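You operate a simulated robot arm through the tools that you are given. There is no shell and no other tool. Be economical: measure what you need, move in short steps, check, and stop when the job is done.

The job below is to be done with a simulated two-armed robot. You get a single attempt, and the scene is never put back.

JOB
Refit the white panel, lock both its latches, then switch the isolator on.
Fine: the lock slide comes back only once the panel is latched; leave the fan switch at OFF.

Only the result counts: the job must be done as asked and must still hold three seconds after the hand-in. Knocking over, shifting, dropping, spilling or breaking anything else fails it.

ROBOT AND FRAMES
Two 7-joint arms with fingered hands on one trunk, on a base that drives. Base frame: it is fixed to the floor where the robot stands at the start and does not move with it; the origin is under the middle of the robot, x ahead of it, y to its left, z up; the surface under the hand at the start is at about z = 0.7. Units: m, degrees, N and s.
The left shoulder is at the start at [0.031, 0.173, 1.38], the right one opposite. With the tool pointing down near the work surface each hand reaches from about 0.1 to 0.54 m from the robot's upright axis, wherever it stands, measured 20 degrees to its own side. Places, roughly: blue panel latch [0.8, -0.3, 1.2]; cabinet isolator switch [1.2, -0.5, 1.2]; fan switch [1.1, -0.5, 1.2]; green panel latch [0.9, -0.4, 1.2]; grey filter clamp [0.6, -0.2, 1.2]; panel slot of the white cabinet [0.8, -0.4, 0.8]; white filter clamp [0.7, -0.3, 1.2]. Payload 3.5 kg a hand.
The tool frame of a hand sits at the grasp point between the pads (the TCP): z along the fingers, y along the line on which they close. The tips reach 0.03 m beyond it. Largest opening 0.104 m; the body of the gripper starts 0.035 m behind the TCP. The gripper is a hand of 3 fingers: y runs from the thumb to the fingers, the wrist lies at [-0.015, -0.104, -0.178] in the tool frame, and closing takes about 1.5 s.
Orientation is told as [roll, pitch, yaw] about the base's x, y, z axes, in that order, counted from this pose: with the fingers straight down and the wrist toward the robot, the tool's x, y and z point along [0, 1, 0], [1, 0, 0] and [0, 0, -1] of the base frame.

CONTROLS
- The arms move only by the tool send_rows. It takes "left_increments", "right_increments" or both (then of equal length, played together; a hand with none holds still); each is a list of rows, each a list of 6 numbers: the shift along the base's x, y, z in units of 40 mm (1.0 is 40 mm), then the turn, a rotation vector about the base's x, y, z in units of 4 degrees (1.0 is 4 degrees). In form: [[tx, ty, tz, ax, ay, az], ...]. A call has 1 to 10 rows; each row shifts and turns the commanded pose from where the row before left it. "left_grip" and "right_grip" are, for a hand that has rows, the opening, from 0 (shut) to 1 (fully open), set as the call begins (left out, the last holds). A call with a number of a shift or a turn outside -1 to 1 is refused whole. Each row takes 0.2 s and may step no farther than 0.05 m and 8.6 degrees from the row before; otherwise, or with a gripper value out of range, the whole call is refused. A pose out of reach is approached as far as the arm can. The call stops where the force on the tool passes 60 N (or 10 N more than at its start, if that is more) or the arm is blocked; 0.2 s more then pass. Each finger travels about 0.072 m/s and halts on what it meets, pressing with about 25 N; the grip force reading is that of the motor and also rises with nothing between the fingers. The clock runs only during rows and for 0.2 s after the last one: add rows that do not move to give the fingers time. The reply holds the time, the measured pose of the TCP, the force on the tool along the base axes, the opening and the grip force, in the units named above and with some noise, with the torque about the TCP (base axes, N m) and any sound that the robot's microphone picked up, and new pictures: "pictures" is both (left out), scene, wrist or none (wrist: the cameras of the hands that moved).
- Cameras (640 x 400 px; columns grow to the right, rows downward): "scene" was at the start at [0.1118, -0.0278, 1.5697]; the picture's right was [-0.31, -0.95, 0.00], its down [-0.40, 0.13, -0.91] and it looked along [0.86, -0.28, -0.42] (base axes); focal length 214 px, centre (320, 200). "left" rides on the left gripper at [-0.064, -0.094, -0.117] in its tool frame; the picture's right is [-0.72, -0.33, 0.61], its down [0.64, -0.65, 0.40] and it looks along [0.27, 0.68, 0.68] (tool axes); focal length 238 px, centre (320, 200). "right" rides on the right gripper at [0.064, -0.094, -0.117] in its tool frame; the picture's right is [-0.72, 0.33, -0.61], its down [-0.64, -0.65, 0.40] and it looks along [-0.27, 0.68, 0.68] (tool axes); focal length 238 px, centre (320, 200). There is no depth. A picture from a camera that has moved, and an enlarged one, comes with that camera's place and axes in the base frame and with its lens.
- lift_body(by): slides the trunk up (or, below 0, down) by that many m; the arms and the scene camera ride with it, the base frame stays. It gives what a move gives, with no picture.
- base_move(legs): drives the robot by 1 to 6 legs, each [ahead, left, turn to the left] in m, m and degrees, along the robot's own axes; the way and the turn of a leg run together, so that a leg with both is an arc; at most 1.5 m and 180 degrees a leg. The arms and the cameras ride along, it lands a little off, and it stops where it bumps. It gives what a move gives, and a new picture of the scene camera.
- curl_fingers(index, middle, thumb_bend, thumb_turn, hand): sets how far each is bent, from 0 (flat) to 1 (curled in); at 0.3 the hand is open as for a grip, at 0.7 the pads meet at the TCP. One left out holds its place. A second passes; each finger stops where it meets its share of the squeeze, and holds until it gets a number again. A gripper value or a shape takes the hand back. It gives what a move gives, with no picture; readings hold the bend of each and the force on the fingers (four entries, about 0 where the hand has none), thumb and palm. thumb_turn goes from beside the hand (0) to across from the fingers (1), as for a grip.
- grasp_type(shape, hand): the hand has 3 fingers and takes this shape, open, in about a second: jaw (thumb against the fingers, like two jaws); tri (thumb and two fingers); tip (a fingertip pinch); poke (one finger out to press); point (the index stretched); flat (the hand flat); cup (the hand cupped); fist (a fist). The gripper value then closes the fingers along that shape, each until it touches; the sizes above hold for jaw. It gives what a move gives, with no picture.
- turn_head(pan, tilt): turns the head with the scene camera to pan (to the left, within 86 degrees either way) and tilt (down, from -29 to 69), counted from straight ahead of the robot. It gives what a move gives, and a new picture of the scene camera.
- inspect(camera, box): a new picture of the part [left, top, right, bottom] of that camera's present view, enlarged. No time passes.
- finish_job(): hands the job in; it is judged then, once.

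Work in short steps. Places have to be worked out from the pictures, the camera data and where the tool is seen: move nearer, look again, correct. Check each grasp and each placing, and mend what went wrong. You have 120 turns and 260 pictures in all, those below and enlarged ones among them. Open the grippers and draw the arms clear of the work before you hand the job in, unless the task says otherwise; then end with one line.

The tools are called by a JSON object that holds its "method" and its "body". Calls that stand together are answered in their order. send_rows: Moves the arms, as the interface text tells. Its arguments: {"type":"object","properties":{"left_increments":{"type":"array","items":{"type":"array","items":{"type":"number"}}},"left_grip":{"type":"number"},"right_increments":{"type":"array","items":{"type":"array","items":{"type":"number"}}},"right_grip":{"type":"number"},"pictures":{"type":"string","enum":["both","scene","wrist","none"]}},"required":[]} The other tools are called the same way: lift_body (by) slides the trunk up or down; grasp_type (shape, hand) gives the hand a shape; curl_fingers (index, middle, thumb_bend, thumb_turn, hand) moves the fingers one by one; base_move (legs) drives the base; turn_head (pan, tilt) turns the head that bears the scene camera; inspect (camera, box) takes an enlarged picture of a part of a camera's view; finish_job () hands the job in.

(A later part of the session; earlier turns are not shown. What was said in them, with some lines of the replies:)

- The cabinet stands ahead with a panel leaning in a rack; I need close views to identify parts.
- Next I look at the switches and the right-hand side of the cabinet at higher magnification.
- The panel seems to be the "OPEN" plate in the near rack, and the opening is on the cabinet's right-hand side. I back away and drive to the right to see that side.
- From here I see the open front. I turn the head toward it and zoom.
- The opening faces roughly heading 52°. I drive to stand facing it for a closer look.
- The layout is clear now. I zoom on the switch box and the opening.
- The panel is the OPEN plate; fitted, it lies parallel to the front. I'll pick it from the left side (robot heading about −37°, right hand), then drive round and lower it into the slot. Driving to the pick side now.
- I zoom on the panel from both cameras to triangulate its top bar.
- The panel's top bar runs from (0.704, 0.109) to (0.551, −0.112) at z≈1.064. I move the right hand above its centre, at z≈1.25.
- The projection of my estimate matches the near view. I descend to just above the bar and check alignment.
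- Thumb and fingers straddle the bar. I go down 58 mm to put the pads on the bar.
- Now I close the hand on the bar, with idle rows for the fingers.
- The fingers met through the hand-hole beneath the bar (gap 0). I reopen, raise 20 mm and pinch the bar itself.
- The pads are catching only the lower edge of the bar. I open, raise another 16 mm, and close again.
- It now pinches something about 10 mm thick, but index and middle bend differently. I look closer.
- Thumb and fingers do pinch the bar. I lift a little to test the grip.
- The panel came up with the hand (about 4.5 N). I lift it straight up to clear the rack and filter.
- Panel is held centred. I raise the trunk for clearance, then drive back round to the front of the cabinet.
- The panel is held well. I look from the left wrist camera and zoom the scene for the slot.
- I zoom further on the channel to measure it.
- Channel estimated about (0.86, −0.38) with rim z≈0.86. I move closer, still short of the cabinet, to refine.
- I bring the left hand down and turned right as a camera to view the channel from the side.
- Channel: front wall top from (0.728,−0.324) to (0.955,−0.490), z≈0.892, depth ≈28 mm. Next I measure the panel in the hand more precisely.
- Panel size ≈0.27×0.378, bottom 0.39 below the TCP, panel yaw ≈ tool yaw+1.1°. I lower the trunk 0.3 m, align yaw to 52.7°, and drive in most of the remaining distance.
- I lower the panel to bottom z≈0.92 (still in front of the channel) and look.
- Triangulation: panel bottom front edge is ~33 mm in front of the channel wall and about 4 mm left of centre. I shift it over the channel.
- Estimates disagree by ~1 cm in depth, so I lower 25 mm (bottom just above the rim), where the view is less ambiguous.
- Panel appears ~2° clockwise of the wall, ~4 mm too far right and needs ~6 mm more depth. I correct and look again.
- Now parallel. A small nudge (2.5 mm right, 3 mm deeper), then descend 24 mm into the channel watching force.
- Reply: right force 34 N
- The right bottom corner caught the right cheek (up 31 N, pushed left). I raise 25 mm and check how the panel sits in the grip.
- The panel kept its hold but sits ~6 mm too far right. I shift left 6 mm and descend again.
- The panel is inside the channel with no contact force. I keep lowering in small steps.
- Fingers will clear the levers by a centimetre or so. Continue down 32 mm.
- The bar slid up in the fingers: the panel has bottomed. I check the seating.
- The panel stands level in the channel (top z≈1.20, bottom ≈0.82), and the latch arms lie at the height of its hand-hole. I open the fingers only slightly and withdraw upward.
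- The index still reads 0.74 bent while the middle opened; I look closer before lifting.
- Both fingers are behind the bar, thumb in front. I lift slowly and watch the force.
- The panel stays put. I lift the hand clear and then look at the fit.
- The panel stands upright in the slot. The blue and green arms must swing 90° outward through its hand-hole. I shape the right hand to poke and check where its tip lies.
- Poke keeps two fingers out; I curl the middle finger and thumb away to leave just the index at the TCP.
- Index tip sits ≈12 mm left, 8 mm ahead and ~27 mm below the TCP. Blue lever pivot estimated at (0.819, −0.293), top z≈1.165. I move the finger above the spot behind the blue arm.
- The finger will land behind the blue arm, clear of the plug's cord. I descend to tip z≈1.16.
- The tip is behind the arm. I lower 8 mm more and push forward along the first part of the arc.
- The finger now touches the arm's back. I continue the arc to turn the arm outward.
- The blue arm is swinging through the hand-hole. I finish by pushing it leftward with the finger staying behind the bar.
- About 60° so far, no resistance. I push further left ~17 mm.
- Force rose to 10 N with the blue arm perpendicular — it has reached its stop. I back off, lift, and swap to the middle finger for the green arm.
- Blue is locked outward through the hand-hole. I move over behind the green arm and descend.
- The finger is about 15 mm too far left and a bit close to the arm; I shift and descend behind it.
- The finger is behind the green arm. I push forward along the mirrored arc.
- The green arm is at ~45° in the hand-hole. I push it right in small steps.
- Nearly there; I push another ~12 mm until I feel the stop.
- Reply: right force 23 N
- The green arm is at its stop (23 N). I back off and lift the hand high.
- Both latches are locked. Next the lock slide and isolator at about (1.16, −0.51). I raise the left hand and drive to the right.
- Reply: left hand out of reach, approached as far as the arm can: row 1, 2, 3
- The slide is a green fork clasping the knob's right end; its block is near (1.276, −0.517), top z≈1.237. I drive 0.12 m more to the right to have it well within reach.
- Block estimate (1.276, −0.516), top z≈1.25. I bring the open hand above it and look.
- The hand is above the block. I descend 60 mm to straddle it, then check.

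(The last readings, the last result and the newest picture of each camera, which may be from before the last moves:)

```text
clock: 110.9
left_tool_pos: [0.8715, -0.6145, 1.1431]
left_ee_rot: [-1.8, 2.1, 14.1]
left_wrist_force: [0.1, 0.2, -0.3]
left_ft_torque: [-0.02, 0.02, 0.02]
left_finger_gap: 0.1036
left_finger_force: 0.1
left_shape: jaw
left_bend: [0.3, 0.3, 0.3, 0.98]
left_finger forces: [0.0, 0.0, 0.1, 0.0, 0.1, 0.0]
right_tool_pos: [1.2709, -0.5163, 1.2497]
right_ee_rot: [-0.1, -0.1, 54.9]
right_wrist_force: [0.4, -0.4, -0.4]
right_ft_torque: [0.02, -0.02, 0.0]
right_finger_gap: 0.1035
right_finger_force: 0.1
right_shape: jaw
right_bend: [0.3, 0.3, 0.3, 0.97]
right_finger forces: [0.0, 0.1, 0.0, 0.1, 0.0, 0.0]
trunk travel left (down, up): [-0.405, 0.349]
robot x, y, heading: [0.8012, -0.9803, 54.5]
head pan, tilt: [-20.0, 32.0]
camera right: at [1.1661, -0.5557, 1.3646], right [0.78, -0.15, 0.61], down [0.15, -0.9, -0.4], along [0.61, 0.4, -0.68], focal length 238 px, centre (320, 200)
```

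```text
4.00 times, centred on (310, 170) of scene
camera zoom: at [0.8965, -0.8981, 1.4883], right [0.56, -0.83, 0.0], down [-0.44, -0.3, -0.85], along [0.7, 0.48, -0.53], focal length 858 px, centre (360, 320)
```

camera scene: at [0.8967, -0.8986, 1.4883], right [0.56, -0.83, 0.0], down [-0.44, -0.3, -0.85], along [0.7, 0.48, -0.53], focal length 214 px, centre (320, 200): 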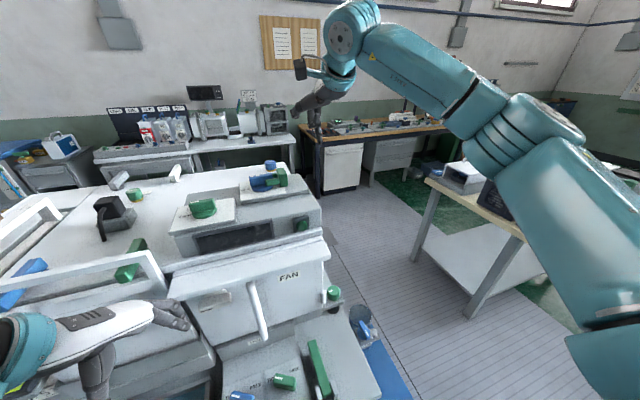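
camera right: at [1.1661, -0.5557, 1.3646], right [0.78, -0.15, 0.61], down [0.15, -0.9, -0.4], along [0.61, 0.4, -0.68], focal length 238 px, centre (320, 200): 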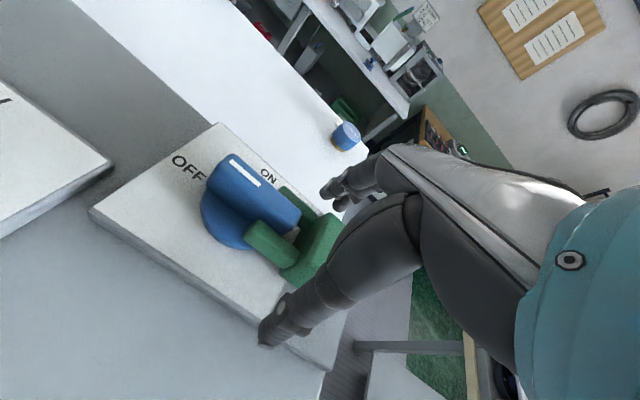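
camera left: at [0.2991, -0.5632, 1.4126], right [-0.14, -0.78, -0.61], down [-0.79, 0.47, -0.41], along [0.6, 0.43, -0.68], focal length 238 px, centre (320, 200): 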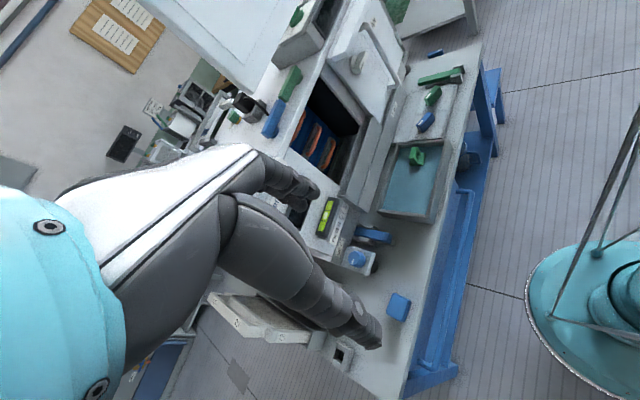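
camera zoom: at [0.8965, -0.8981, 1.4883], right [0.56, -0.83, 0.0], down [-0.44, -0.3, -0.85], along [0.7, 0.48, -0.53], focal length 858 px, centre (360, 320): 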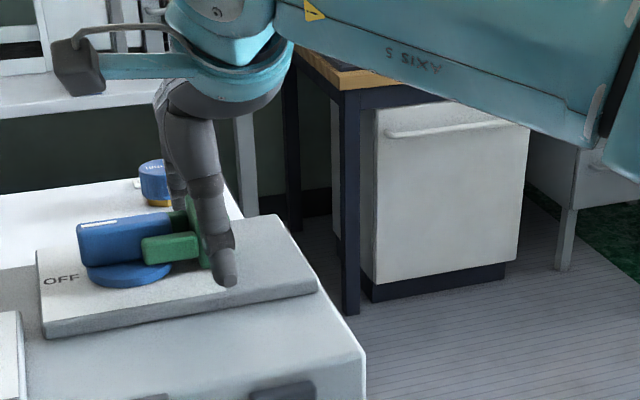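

Thumb in front, fingers behind the block. I close.

{"method": "send_rows", "body": {"right_increments": [[0, 0, 0, 0, 0, 0], [0, 0, 0, 0, 0, 0], [0, 0, 0, 0, 0, 0], [0, 0, 0, 0, 0, 0], [0, 0, 0, 0, 0, 0], [0, 0, 0, 0, 0, 0]], "right_grip": 0, "pictures": "wrist"}}

{"method": "inspect", "body": {"camera": "scene", "box": [230, 120, 390, 220]}}

```text
clock: 112.3
left_tool_pos: [0.8713, -0.6149, 1.1446]
left_ee_rot: [-1.8, 2.0, 14.1]
left_wrist_force: [0.2, -0.9, -0.9]
left_ft_torque: [0.01, 0.0, -0.01]
left_finger_gap: 0.1036
left_finger_force: 0.1
left_shape: jaw
left_bend: [0.3, 0.3, 0.3, 0.98]
left_finger forces: [0.1, 0.1, 0.1, 0.1, 0.1, 0.0]
right_tool_pos: [1.2721, -0.5168, 1.2482]
right_ee_rot: [0.0, 0.1, 54.9]
right_wrist_force: [-0.1, -0.7, -1.5]
right_ft_torque: [-0.02, -0.01, -0.01]
right_finger_gap: 0.0407
right_finger_force: 25.1
right_shape: jaw
right_bend: [0.74, 0.51, 0.72, 1.0]
right_finger forces: [14.6, 7.9, 0.0, 0.0, 22.5, 0.0]
trunk travel left (down, up): [-0.405, 0.349]
robot x, y, heading: [0.8002, -0.9815, 54.3]
head pan, tilt: [-20.0, 32.0]
camera right: at [1.1658, -0.5557, 1.3646], right [0.78, -0.15, 0.61], down [0.15, -0.9, -0.4], along [0.61, 0.4, -0.68], focal length 238 px, centre (320, 200)
```

right: 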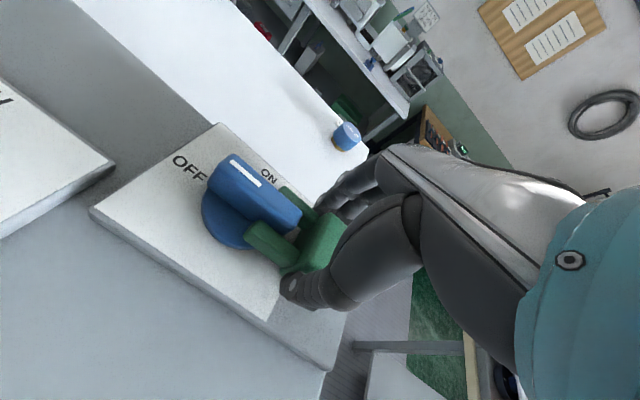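

```text
4.00 times, centred on (310, 170) of scene
camera zoom: at [0.8963, -0.8981, 1.4883], right [0.56, -0.83, 0.0], down [-0.44, -0.3, -0.85], along [0.7, 0.48, -0.53], focal length 858 px, centre (360, 320)
```

zoom: 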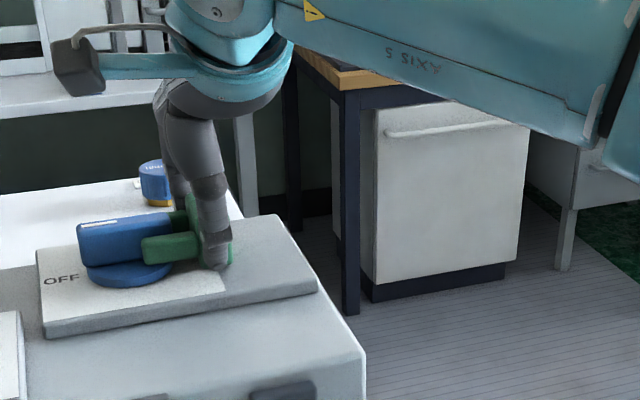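

Block held (grip 25 N). I pull it to the right (+e) in small steps.

{"method": "send_rows", "body": {"right_increments": [[0.16, -0.118, 0, 0, 0, 0], [0.16, -0.118, 0, 0, 0, 0], [0.16, -0.118, 0, 0, 0, 0]], "pictures": "wrist"}}

{"method": "inspect", "body": {"camera": "scene", "box": [230, 120, 390, 220]}}

```text
clock: 113.1
left_tool_pos: [0.8706, -0.6148, 1.1422]
left_ee_rot: [-1.7, 2.1, 14.1]
left_wrist_force: [-0.6, 0.8, 0.1]
left_ft_torque: [0.03, -0.01, -0.04]
left_finger_gap: 0.1036
left_finger_force: 0.0
left_shape: jaw
left_bend: [0.3, 0.3, 0.3, 0.98]
left_finger forces: [0.0, 0.1, 0.0, 0.0, 0.1, 0.0]
right_tool_pos: [1.2919, -0.5308, 1.2491]
right_ee_rot: [0.0, 0.0, 55.0]
right_wrist_force: [-0.7, -0.5, -2.2]
right_ft_torque: [0.02, 0.05, 0.03]
right_finger_gap: 0.0405
right_finger_force: 24.9
right_shape: jaw
right_bend: [0.74, 0.51, 0.72, 1.0]
right_finger forces: [14.7, 7.9, 0.0, 0.1, 23.3, 0.0]
trunk travel left (down, up): [-0.405, 0.349]
robot x, y, heading: [0.8003, -0.9814, 54.3]
head pan, tilt: [-20.0, 32.0]
camera right: at [1.1856, -0.5701, 1.3647], right [0.78, -0.15, 0.61], down [0.15, -0.9, -0.4], along [0.61, 0.41, -0.68], focal length 238 px, centre (320, 200)
```

right: 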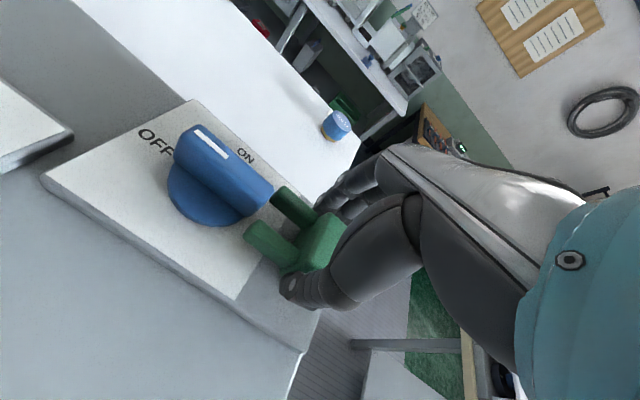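

```text
4.00 times, centred on (310, 170) of scene
camera zoom: at [0.8964, -0.8981, 1.4883], right [0.56, -0.83, 0.0], down [-0.44, -0.3, -0.85], along [0.7, 0.48, -0.53], focal length 858 px, centre (360, 320)
```

zoom: 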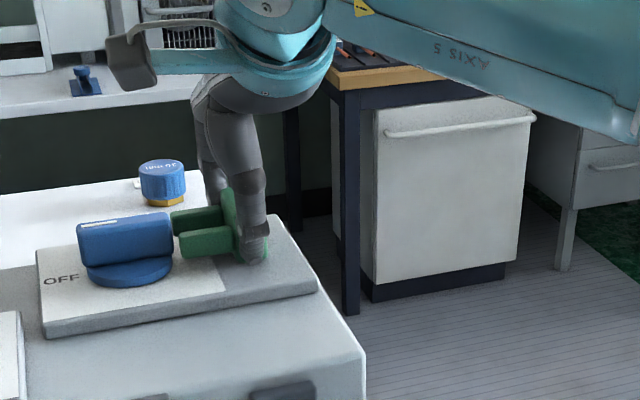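

The slide moves freely, confirming the panel is latched. I pull it on to its end.

{"method": "send_rows", "body": {"right_increments": [[0.16, -0.118, 0, 0, 0, 0], [0.16, -0.118, 0, 0, 0, 0], [0.16, -0.118, 0, 0, 0, 0], [0.16, -0.118, 0, 0, 0, 0]], "pictures": "wrist"}}

{"method": "inspect", "body": {"camera": "scene", "box": [230, 120, 390, 220]}}

```text
clock: 114.1
left_tool_pos: [0.8664, -0.6119, 1.1429]
left_ee_rot: [-2.0, 1.8, 14.1]
left_wrist_force: [0.0, 0.5, -0.5]
left_ft_torque: [-0.04, 0.01, 0.02]
left_finger_gap: 0.1035
left_finger_force: 0.0
left_shape: jaw
left_bend: [0.3, 0.3, 0.3, 0.98]
left_finger forces: [0.0, 0.0, 0.0, 0.1, 0.1, 0.0]
right_tool_pos: [1.3067, -0.5452, 1.2486]
right_ee_rot: [0.0, 0.2, 55.5]
right_wrist_force: [-24.7, 11.3, -2.0]
right_ft_torque: [0.3, 0.48, 0.06]
right_finger_gap: 0.0375
right_finger_force: 24.5
right_shape: jaw
right_bend: [0.74, 0.58, 0.73, 0.94]
right_finger forces: [16.6, 0.0, 0.1, 0.0, 22.1, 0.0]
trunk travel left (down, up): [-0.405, 0.349]
robot x, y, heading: [0.8007, -0.9818, 54.3]
head pan, tilt: [-20.0, 32.0]
camera right: at [1.2027, -0.5852, 1.3654], right [0.78, -0.14, 0.61], down [0.16, -0.9, -0.4], along [0.61, 0.41, -0.68], focal length 238 px, centre (320, 200)
```

right: 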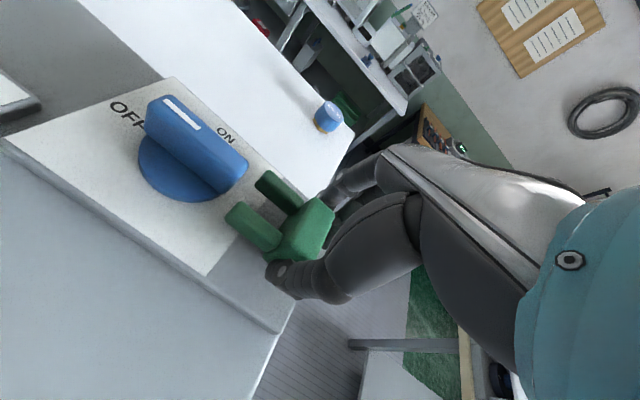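

```text
4.00 times, centred on (310, 170) of scene
camera zoom: at [0.8911, -0.8953, 1.4885], right [0.56, -0.83, 0.0], down [-0.43, -0.3, -0.85], along [0.7, 0.48, -0.53], focal length 858 px, centre (360, 320)
```

zoom: 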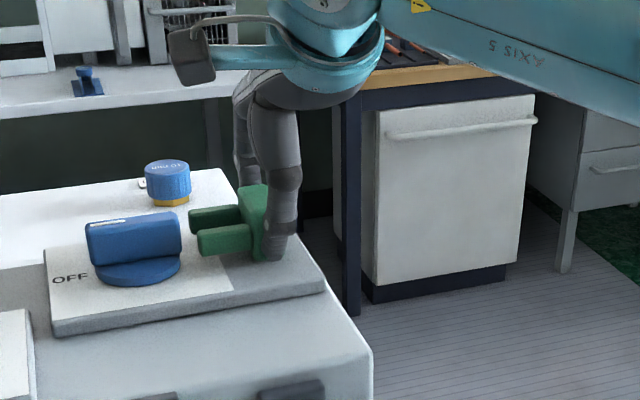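

The slide is at its end stop. I release it and lift, then form a middle-finger poker.

{"method": "send_rows", "body": {"right_increments": [[-0.1, 0.08, 0, 0, 0, 0], [0, 0, 0, 0, 0, 0], [0, 0, 0, 0, 0, 0], [0, 0, 0, 0, 0, 0], [0, 0, 0, 0, 0, 0], [0, 0, 0.6, 0, 0, 0], [0, 0, 0.9, 0, 0, 0], [0, 0, 0.9, 0, 0, 0]], "right_grip": 1, "pictures": "wrist"}}

{"method": "inspect", "body": {"camera": "scene", "box": [230, 120, 390, 220]}}

{"method": "curl_fingers", "body": {"hand": "right", "index": 1.0, "middle": 0.6, "thumb_bend": 1.0, "thumb_turn": 0.0}}

```text
clock: 115.9
left_tool_pos: [0.8711, -0.6139, 1.1431]
left_ee_rot: [-1.7, 2.1, 14.1]
left_wrist_force: [-0.8, 0.0, 0.0]
left_ft_torque: [0.01, -0.03, 0.01]
left_finger_gap: 0.1036
left_finger_force: 0.0
left_shape: jaw
left_bend: [0.3, 0.3, 0.3, 0.98]
left_finger forces: [0.1, 0.0, 0.0, 0.1, 0.1, 0.0]
right_tool_pos: [1.311, -0.5446, 1.3436]
right_ee_rot: [-0.1, 0.1, 55.0]
right_wrist_force: [0.4, -0.5, 0.3]
right_ft_torque: [-0.06, 0.04, 0.04]
right_finger_gap: 0.1037
right_finger_force: 0.0
right_shape: jaw
right_bend: [0.3, 0.3, 0.3, 0.98]
right_finger forces: [0.0, 0.1, 0.0, 0.1, 0.1, 0.1]
trunk travel left (down, up): [-0.405, 0.349]
robot x, y, heading: [0.7949, -0.9814, 54.2]
head pan, tilt: [-20.0, 32.0]
camera right: at [1.2043, -0.5843, 1.4599], right [0.78, -0.15, 0.61], down [0.15, -0.9, -0.4], along [0.61, 0.4, -0.68], focal length 238 px, centre (320, 200)
```

right: 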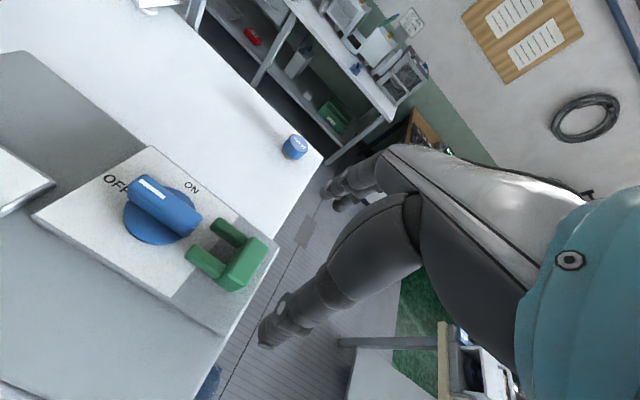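

```text
4.00 times, centred on (310, 170) of scene
camera zoom: at [0.8954, -0.8982, 1.4884], right [0.56, -0.83, 0.0], down [-0.44, -0.3, -0.85], along [0.7, 0.48, -0.53], focal length 858 px, centre (360, 320)
```

zoom: 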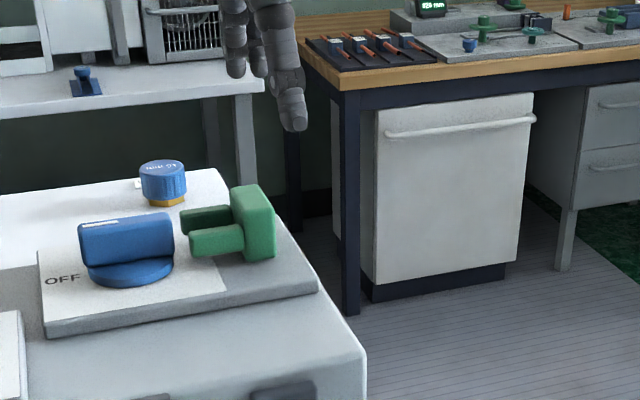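

```text
clock: 116.9
left_tool_pos: [0.8707, -0.6149, 1.145]
left_ee_rot: [-1.7, 2.1, 14.1]
left_wrist_force: [-1.1, -0.7, -0.7]
left_ft_torque: [0.01, -0.01, -0.01]
left_finger_gap: 0.1033
left_finger_force: 0.1
left_shape: jaw
left_bend: [0.3, 0.3, 0.3, 0.98]
left_finger forces: [0.1, 0.1, 0.0, 0.0, 0.1, 0.0]
right_tool_pos: [1.3105, -0.5426, 1.3428]
right_ee_rot: [0.0, 0.0, 54.9]
right_wrist_force: [-0.4, -0.5, 0.1]
right_ft_torque: [0.0, 0.03, 0.04]
right_finger_gap: 0.045
right_finger_force: 0.1
right_shape: fingers
right_bend: [1.0, 0.6, 1.0, 0.0]
right_finger forces: [0.0, 0.0, 0.1, 0.0, 0.0, 0.0]
trunk travel left (down, up): [-0.405, 0.349]
robot x, y, heading: [0.8006, -0.9783, 54.2]
head pan, tilt: [-20.0, 32.0]
```

I move the finger to in front of the knob's left end (mark end), still above it.

{"method": "send_rows", "body": {"right_increments": [[-0.87, 0.26, 0, 0, 0, 0], [-0.87, 0.26, 0, 0, 0, 0], [-0.87, 0.26, -0.2, 0, 0, 0], [-0.87, 0.26, -0.6, 0, 0, 0]], "pictures": "wrist"}}

{"method": "inspect", "body": {"camera": "scene", "box": [210, 110, 370, 210]}}

```text
clock: 117.9
left_tool_pos: [0.8698, -0.6148, 1.1428]
left_ee_rot: [-2.0, 2.0, 14.1]
left_wrist_force: [-0.3, 0.6, -0.2]
left_ft_torque: [-0.02, 0.01, 0.02]
left_finger_gap: 0.1034
left_finger_force: 0.0
left_shape: jaw
left_bend: [0.3, 0.3, 0.3, 0.98]
left_finger forces: [0.0, 0.1, 0.0, 0.0, 0.0, 0.0]
right_tool_pos: [1.1726, -0.5038, 1.3122]
right_ee_rot: [-0.2, 0.0, 54.9]
right_wrist_force: [-0.5, -0.5, 1.1]
right_ft_torque: [0.01, 0.0, -0.02]
right_finger_gap: 0.045
right_finger_force: 0.1
right_shape: fingers
right_bend: [1.0, 0.6, 1.0, 0.0]
right_finger forces: [0.0, 0.0, 0.0, 0.0, 0.1, 0.1]
trunk travel left (down, up): [-0.405, 0.349]
robot x, y, heading: [0.7996, -0.9785, 54.1]
head pan, tilt: [-20.0, 32.0]
camera right: at [1.066, -0.5427, 1.4289], right [0.78, -0.15, 0.61], down [0.15, -0.9, -0.4], along [0.61, 0.4, -0.68], focal length 238 px, centre (320, 200)
```

right: 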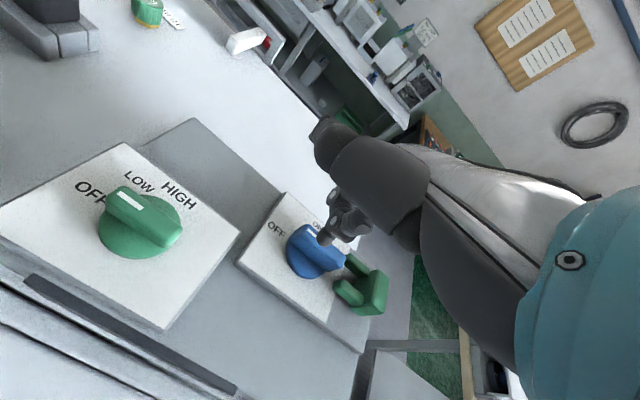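

```text
4.00 times, centred on (290, 160) of scene
camera zoom: at [0.8957, -0.8976, 1.4883], right [0.56, -0.83, 0.0], down [-0.44, -0.3, -0.85], along [0.7, 0.48, -0.53], focal length 858 px, centre (440, 360)
```

zoom: 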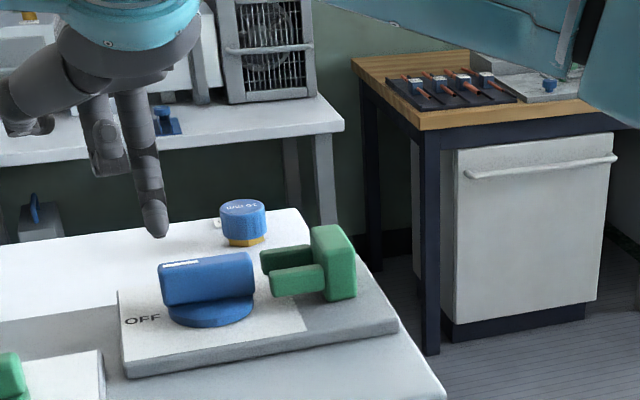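

The projected landing point is just in front of the handle's left end. I descend to tip z≈1.222.

{"method": "send_rows", "body": {"right_increments": [[0, 0, -0.55, 0, 0, 0], [0, 0, -0.55, 0, 0, 0], [0, 0, -0.45, 0, 0, 0]], "pictures": "wrist"}}

{"method": "inspect", "body": {"camera": "scene", "box": [210, 110, 370, 210]}}

```text
clock: 118.7
left_tool_pos: [0.8696, -0.615, 1.1429]
left_ee_rot: [-1.8, 2.1, 14.2]
left_wrist_force: [-0.1, -0.3, 0.1]
left_ft_torque: [0.01, 0.0, 0.04]
left_finger_gap: 0.1036
left_finger_force: 0.1
left_shape: jaw
left_bend: [0.3, 0.3, 0.3, 0.98]
left_finger forces: [0.0, 0.1, 0.0, 0.0, 0.1, 0.2]
right_tool_pos: [1.1715, -0.5043, 1.2514]
right_ee_rot: [0.1, 0.0, 55.0]
right_wrist_force: [-1.4, -0.6, 0.7]
right_ft_torque: [0.01, -0.04, -0.01]
right_finger_gap: 0.0449
right_finger_force: 1.0
right_shape: fingers
right_bend: [1.0, 0.61, 1.0, 0.0]
right_finger forces: [0.0, 2.1, 0.0, 0.1, 0.1, 0.0]
trunk travel left (down, up): [-0.405, 0.349]
robot x, y, heading: [0.7991, -0.9801, 54.3]
head pan, tilt: [-20.0, 32.0]
camera right: at [1.0656, -0.5431, 1.3665], right [0.78, -0.15, 0.61], down [0.15, -0.9, -0.4], along [0.61, 0.41, -0.68], focal length 238 px, centre (320, 200)
```

right: 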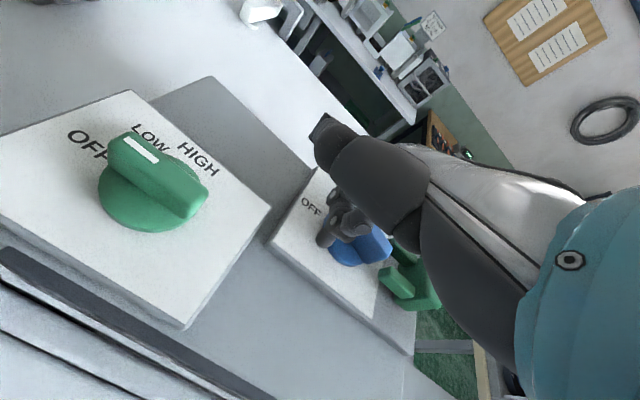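

```text
4.00 times, centred on (290, 160) of scene
camera zoom: at [0.8958, -0.8982, 1.4883], right [0.56, -0.83, 0.0], down [-0.44, -0.3, -0.85], along [0.7, 0.48, -0.53], focal length 858 px, centre (440, 360)
```

zoom: 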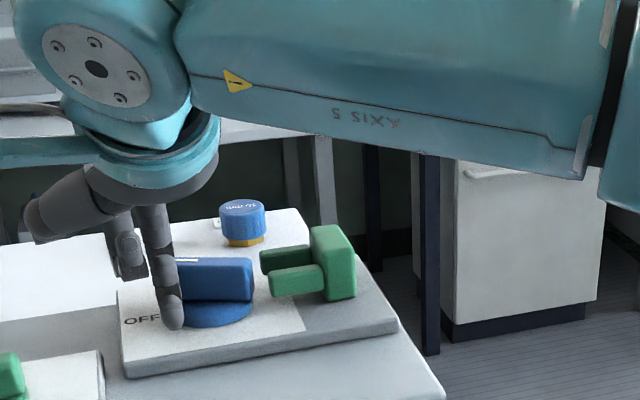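

The finger just touches the handle's front (2 N). I push its left end back along a clockwise arc.

{"method": "send_rows", "body": {"right_increments": [[0.05, 0.28, 0, 0, 0, 0], [0.163, 0.252, 0, 0, 0, 0], [0.235, 0.163, 0, 0, 0, 0]], "pictures": "wrist"}}

{"method": "inspect", "body": {"camera": "scene", "box": [210, 110, 370, 210]}}

```text
clock: 119.5
left_tool_pos: [0.8675, -0.6138, 1.1432]
left_ee_rot: [-1.9, 2.0, 14.1]
left_wrist_force: [0.8, -1.0, -0.3]
left_ft_torque: [0.0, 0.0, -0.02]
left_finger_gap: 0.1038
left_finger_force: 0.1
left_shape: jaw
left_bend: [0.3, 0.3, 0.3, 0.98]
left_finger forces: [0.1, 0.0, 0.0, 0.0, 0.0, 0.1]
right_tool_pos: [1.1877, -0.4728, 1.2526]
right_ee_rot: [0.1, -0.1, 55.2]
right_wrist_force: [-9.2, 7.2, 6.1]
right_ft_torque: [0.29, 0.15, 0.17]
right_finger_gap: 0.0448
right_finger_force: 7.2
right_shape: fingers
right_bend: [1.0, 0.61, 1.0, 0.0]
right_finger forces: [0.1, 13.3, 0.1, 0.0, 0.0, 0.0]
trunk travel left (down, up): [-0.405, 0.349]
robot x, y, heading: [0.7992, -0.9832, 54.3]
head pan, tilt: [-20.0, 32.0]
camera right: at [1.0812, -0.5136, 1.3674], right [0.78, -0.14, 0.61], down [0.15, -0.9, -0.41], along [0.61, 0.41, -0.68], focal length 238 px, centre (320, 200)
```

right: 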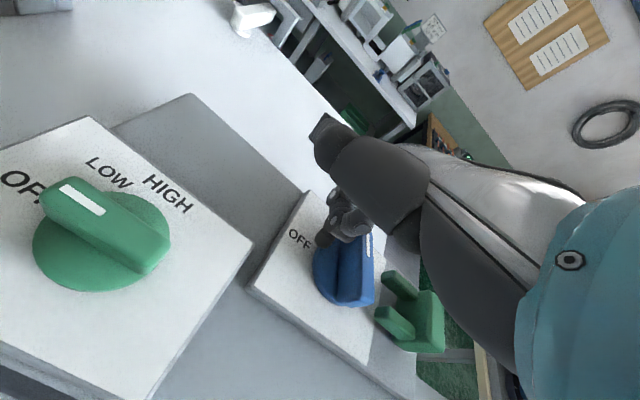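

```text
4.00 times, centred on (290, 160) of scene
camera zoom: at [0.8934, -0.8968, 1.4885], right [0.56, -0.83, 0.0], down [-0.44, -0.3, -0.85], along [0.7, 0.48, -0.53], focal length 858 px, centre (440, 360)
```

zoom: 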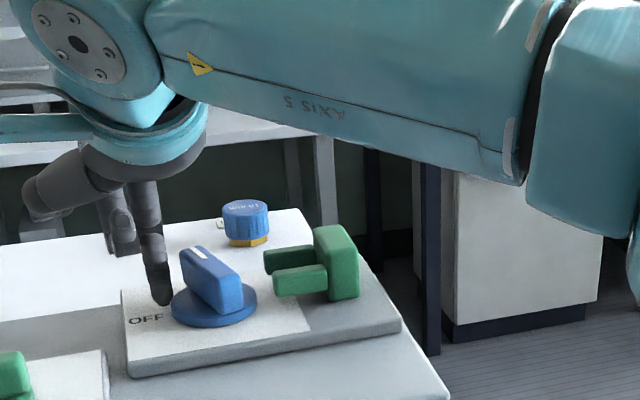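

Knob turned ~70–80°, with resistance of ~12 N. I continue the arc to the ON stop.

{"method": "send_rows", "body": {"right_increments": [[0.253, 0.06, 0, 0, 0, 0], [0.1, -0.02, 0, 0, 0, 0]], "pictures": "wrist"}}

{"method": "inspect", "body": {"camera": "scene", "box": [210, 110, 370, 210]}}

```text
clock: 120.1
left_tool_pos: [0.8675, -0.6133, 1.143]
left_ee_rot: [-1.9, 2.0, 14.1]
left_wrist_force: [-0.1, -0.7, 0.1]
left_ft_torque: [0.02, -0.01, 0.02]
left_finger_gap: 0.1038
left_finger_force: 0.0
left_shape: jaw
left_bend: [0.3, 0.3, 0.3, 0.98]
left_finger forces: [0.0, 0.0, 0.0, 0.0, 0.1, 0.0]
right_tool_pos: [1.2004, -0.472, 1.2517]
right_ee_rot: [0.0, -0.1, 55.3]
right_wrist_force: [-17.0, 13.8, 5.8]
right_ft_torque: [0.52, 0.42, 0.5]
right_finger_gap: 0.0448
right_finger_force: 10.0
right_shape: fingers
right_bend: [1.0, 0.58, 1.0, 0.0]
right_finger forces: [0.1, 20.8, 0.1, 0.1, 0.0, 0.0]
trunk travel left (down, up): [-0.405, 0.349]
robot x, y, heading: [0.803, -0.9808, 54.0]
head pan, tilt: [-20.0, 32.0]
camera right: at [1.0944, -0.5117, 1.3669], right [0.78, -0.14, 0.61], down [0.15, -0.9, -0.41], along [0.61, 0.41, -0.68], focal length 238 px, centre (320, 200)
```

right: 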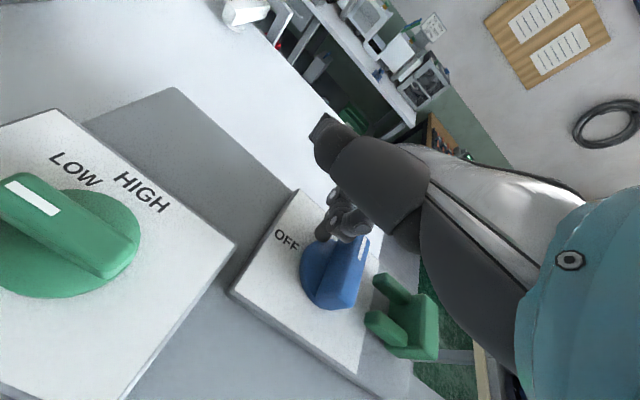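

```text
4.00 times, centred on (290, 160) of scene
camera zoom: at [0.8926, -0.896, 1.4884], right [0.56, -0.83, 0.0], down [-0.44, -0.3, -0.85], along [0.7, 0.48, -0.53], focal length 858 px, centre (440, 360)
```

zoom: 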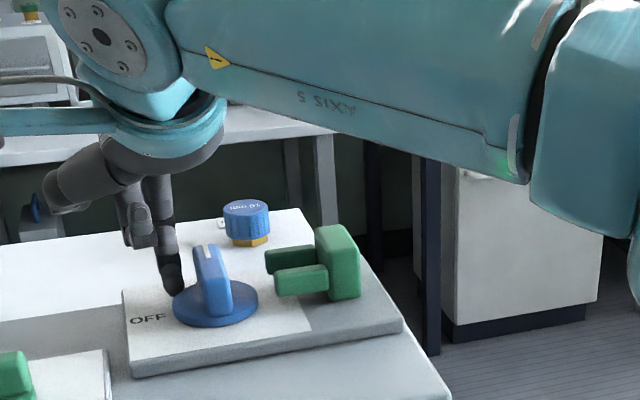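

The handle now points to ON at its stop, and a green glow appeared. I back off, lift, and verify.

{"method": "send_rows", "body": {"right_increments": [[-0.4, 0.2, 0, 0, 0, 0], [-0.2, 0, 0.2, 0, 0, 0], [0, 0, 0.8, 0, 0, 0], [0, 0, 0.9, 0, 0, 0], [0, 0, 0.9, 0, 0, 0], [-0.4, -0.6, 0.4, 0, 0, 0], [-0.4, -0.6, 0.4, 0, 0, 0]], "pictures": "both"}}

{"method": "inspect", "body": {"camera": "scene", "box": [170, 130, 330, 230]}}

{"method": "inspect", "body": {"camera": "scene", "box": [0, 170, 200, 300]}}

```text
clock: 121.7
left_tool_pos: [0.8705, -0.6149, 1.144]
left_ee_rot: [-1.7, 2.1, 14.0]
left_wrist_force: [-0.8, -0.4, 0.1]
left_ft_torque: [-0.01, 0.02, 0.02]
left_finger_gap: 0.1035
left_finger_force: 0.2
left_shape: jaw
left_bend: [0.3, 0.3, 0.3, 0.98]
left_finger forces: [0.1, 0.0, 0.0, 0.0, 0.1, 0.0]
right_tool_pos: [1.147, -0.5194, 1.3916]
right_ee_rot: [0.0, -0.1, 54.9]
right_wrist_force: [0.3, 0.1, 0.6]
right_ft_torque: [0.01, -0.01, 0.0]
right_finger_gap: 0.0448
right_finger_force: 0.1
right_shape: fingers
right_bend: [1.0, 0.6, 1.0, 0.0]
right_finger forces: [0.0, 0.0, 0.1, 0.1, 0.1, 0.0]
right hand out of reach, approached as far as the arm can: row 5
trunk travel left (down, up): [-0.405, 0.349]
robot x, y, heading: [0.8009, -0.981, 54.2]
head pan, tilt: [-20.0, 32.0]
camera scene: at [0.8949, -0.8985, 1.4884], right [0.56, -0.83, 0.0], down [-0.44, -0.3, -0.85], along [0.7, 0.48, -0.53], focal length 214 px, centre (320, 200)
camera right: at [1.041, -0.5579, 1.5078], right [0.78, -0.15, 0.61], down [0.15, -0.9, -0.4], along [0.61, 0.4, -0.68], focal length 238 px, centre (320, 200)
```

scene: 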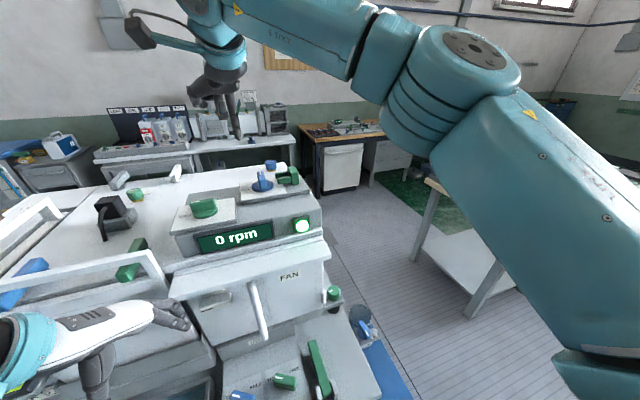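
right: 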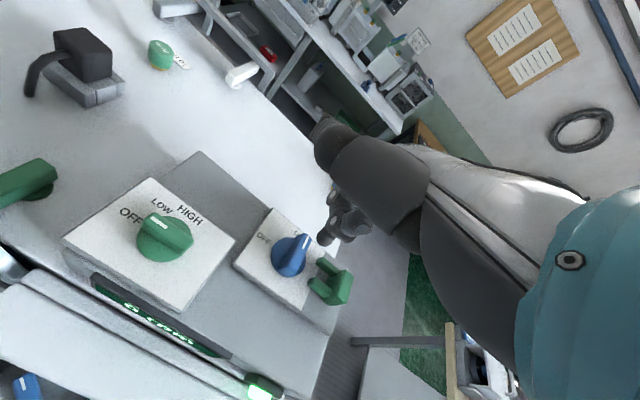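

```text
4.00 times, centred on (250, 180) of scene
camera zoom: at [0.8949, -0.8985, 1.4884], right [0.56, -0.83, 0.0], down [-0.44, -0.3, -0.85], along [0.7, 0.48, -0.53], focal length 858 px, centre (600, 280)
```

zoom: 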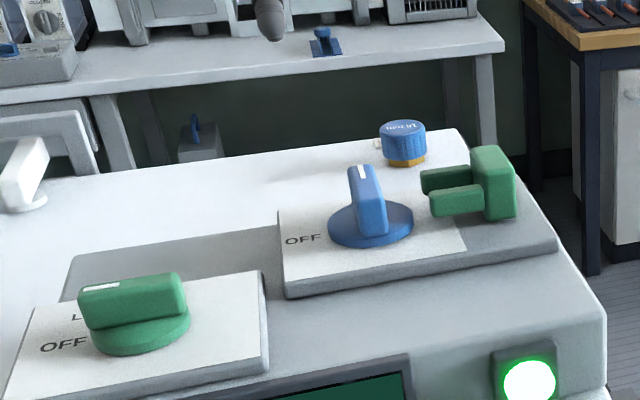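

```text
3.08 times, centred on (100, 235) of scene
camera zoom: at [0.8949, -0.8985, 1.4884], right [0.56, -0.83, 0.0], down [-0.44, -0.3, -0.85], along [0.7, 0.48, -0.53], focal length 660 px, centre (997, 92)
```

zoom: 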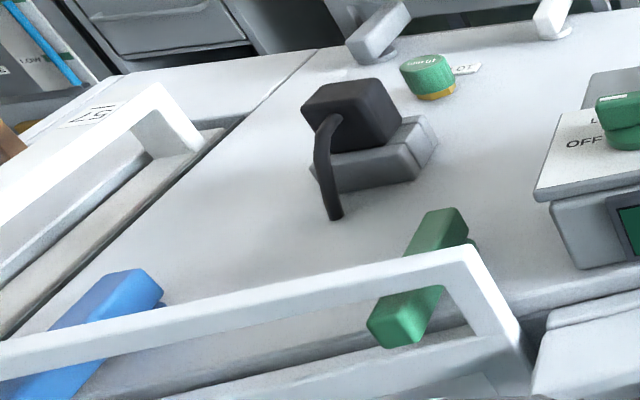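

Display shows "0 rpm", lamp lit, fan still OFF, slide back, both latches out. I back the robot away and open the hand.

{"method": "base_move", "body": {"legs": [[-0.4, 0, 0]]}}

{"method": "grasp_type", "body": {"shape": "jaw", "hand": "right"}}

{"method": "turn_head", "body": {"pan": 20, "tilt": 30}}

{"method": "inspect", "body": {"camera": "scene", "box": [200, 100, 440, 250]}}

```text
clock: 124.2
left_tool_pos: [0.6422, -0.9329, 1.1436]
left_ee_rot: [-1.9, 2.0, 13.9]
left_wrist_force: [-0.3, -0.4, -0.1]
left_ft_torque: [0.02, 0.02, 0.02]
left_finger_gap: 0.1037
left_finger_force: 0.1
left_shape: jaw
left_bend: [0.3, 0.3, 0.3, 0.98]
left_finger forces: [0.0, 0.0, 0.0, 0.0, 0.0, 0.0]
right_tool_pos: [0.9207, -0.836, 1.3914]
right_ee_rot: [0.0, 0.0, 54.6]
right_wrist_force: [-0.6, -0.1, 0.3]
right_ft_torque: [0.01, 0.02, 0.0]
right_finger_gap: 0.0448
right_finger_force: 0.2
right_shape: fingers
right_bend: [1.0, 0.6, 1.0, 0.0]
right_finger forces: [0.1, 0.0, 0.0, 0.0, 0.1, 0.1]
trunk travel left (down, up): [-0.405, 0.349]
robot x, y, heading: [0.5676, -1.2959, 54.1]
head pan, tilt: [-20.0, 32.0]
camera scene: at [0.6667, -1.2162, 1.4883], right [0.56, -0.83, 0.0], down [-0.44, -0.3, -0.85], along [0.7, 0.47, -0.53], focal length 214 px, centre (320, 200)
```

scene: 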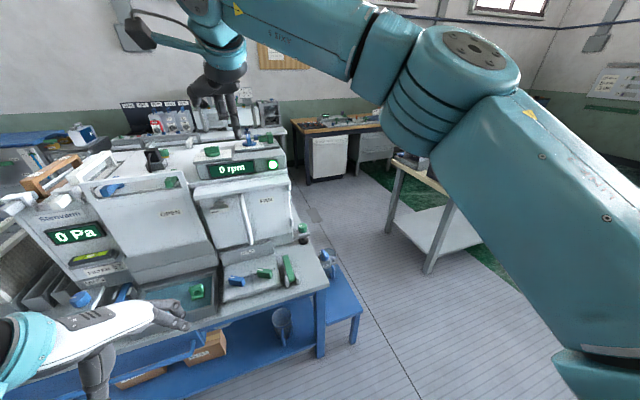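

```text
clock: 125.1
left_tool_pos: [0.6432, -0.9325, 1.1429]
left_ee_rot: [-1.9, 2.1, 13.8]
left_wrist_force: [-0.4, 0.1, 0.5]
left_ft_torque: [-0.03, -0.01, 0.01]
left_finger_gap: 0.1035
left_finger_force: 0.1
left_shape: jaw
left_bend: [0.3, 0.3, 0.3, 0.98]
left_finger forces: [0.1, 0.0, 0.1, 0.0, 0.0, 0.1]
right_tool_pos: [0.9214, -0.8362, 1.3914]
right_ee_rot: [0.1, 0.0, 54.7]
right_wrist_force: [-0.4, 0.5, 0.1]
right_ft_torque: [0.0, -0.01, 0.01]
right_finger_gap: 0.1038
right_finger_force: 0.1
right_shape: jaw
right_bend: [0.3, 0.3, 0.3, 0.97]
right_finger forces: [0.0, 0.0, 0.0, 0.1, 0.0, 0.0]
trunk travel left (down, up): [-0.405, 0.349]
robot x, y, heading: [0.5655, -1.2957, 53.9]
head pan, tilt: [-20.0, 32.0]
```

```text
clock: 126.2
left_tool_pos: [0.6436, -0.9325, 1.1436]
left_ee_rot: [-1.9, 2.0, 13.9]
left_wrist_force: [0.2, -0.5, -0.9]
left_ft_torque: [-0.02, 0.0, -0.01]
left_finger_gap: 0.1036
left_finger_force: 0.2
left_shape: jaw
left_bend: [0.3, 0.3, 0.3, 0.98]
left_finger forces: [0.0, 0.1, 0.1, 0.0, 0.0, 0.0]
right_tool_pos: [0.9219, -0.8366, 1.3918]
right_ee_rot: [0.1, 0.0, 54.7]
right_wrist_force: [0.8, 0.2, 0.2]
right_ft_torque: [0.01, 0.03, 0.0]
right_finger_gap: 0.1039
right_finger_force: 0.0
right_shape: jaw
right_bend: [0.3, 0.3, 0.3, 0.97]
right_finger forces: [0.0, 0.1, 0.1, 0.0, 0.0, 0.1]
trunk travel left (down, up): [-0.405, 0.349]
robot x, y, heading: [0.5749, -1.2975, 53.9]
head pan, tilt: [20.0, 30.0]
camera scene: at [0.6178, -1.179, 1.4914], right [0.96, -0.28, 0.0], down [-0.14, -0.48, -0.87], along [0.24, 0.83, -0.5], focal length 214 px, centre (320, 200)
```

scene: 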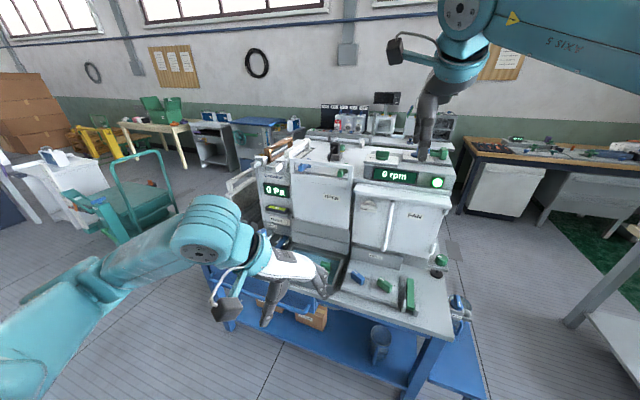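

```text
2.67 times, centred on (320, 175) of scene
camera zoom: at [0.6178, -1.179, 1.4914], right [0.96, -0.28, 0.0], down [-0.14, -0.48, -0.87], along [0.24, 0.83, -0.5], focal length 572 px, centre (320, 267)
```

zoom: 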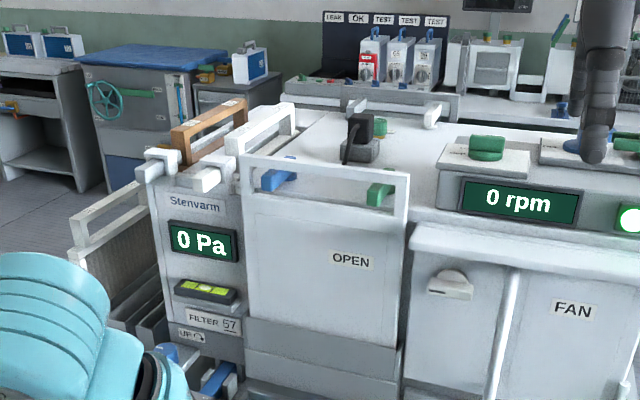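

The panel sits in its slot with both latches out, the displays are live at 0 rpm and 0 Pa, and nothing else has moved. The hands are open and clear of the work, so I hand the job in.

{"method": "finish_job", "body": {}}

```text
The job is handed in.
```

The white panel is back in its slot with both latches locked. I pulled the lock slide back and switched the isolator on; the display reads 0 rpm, its lamp is lit, and the fan switch is still at OFF.
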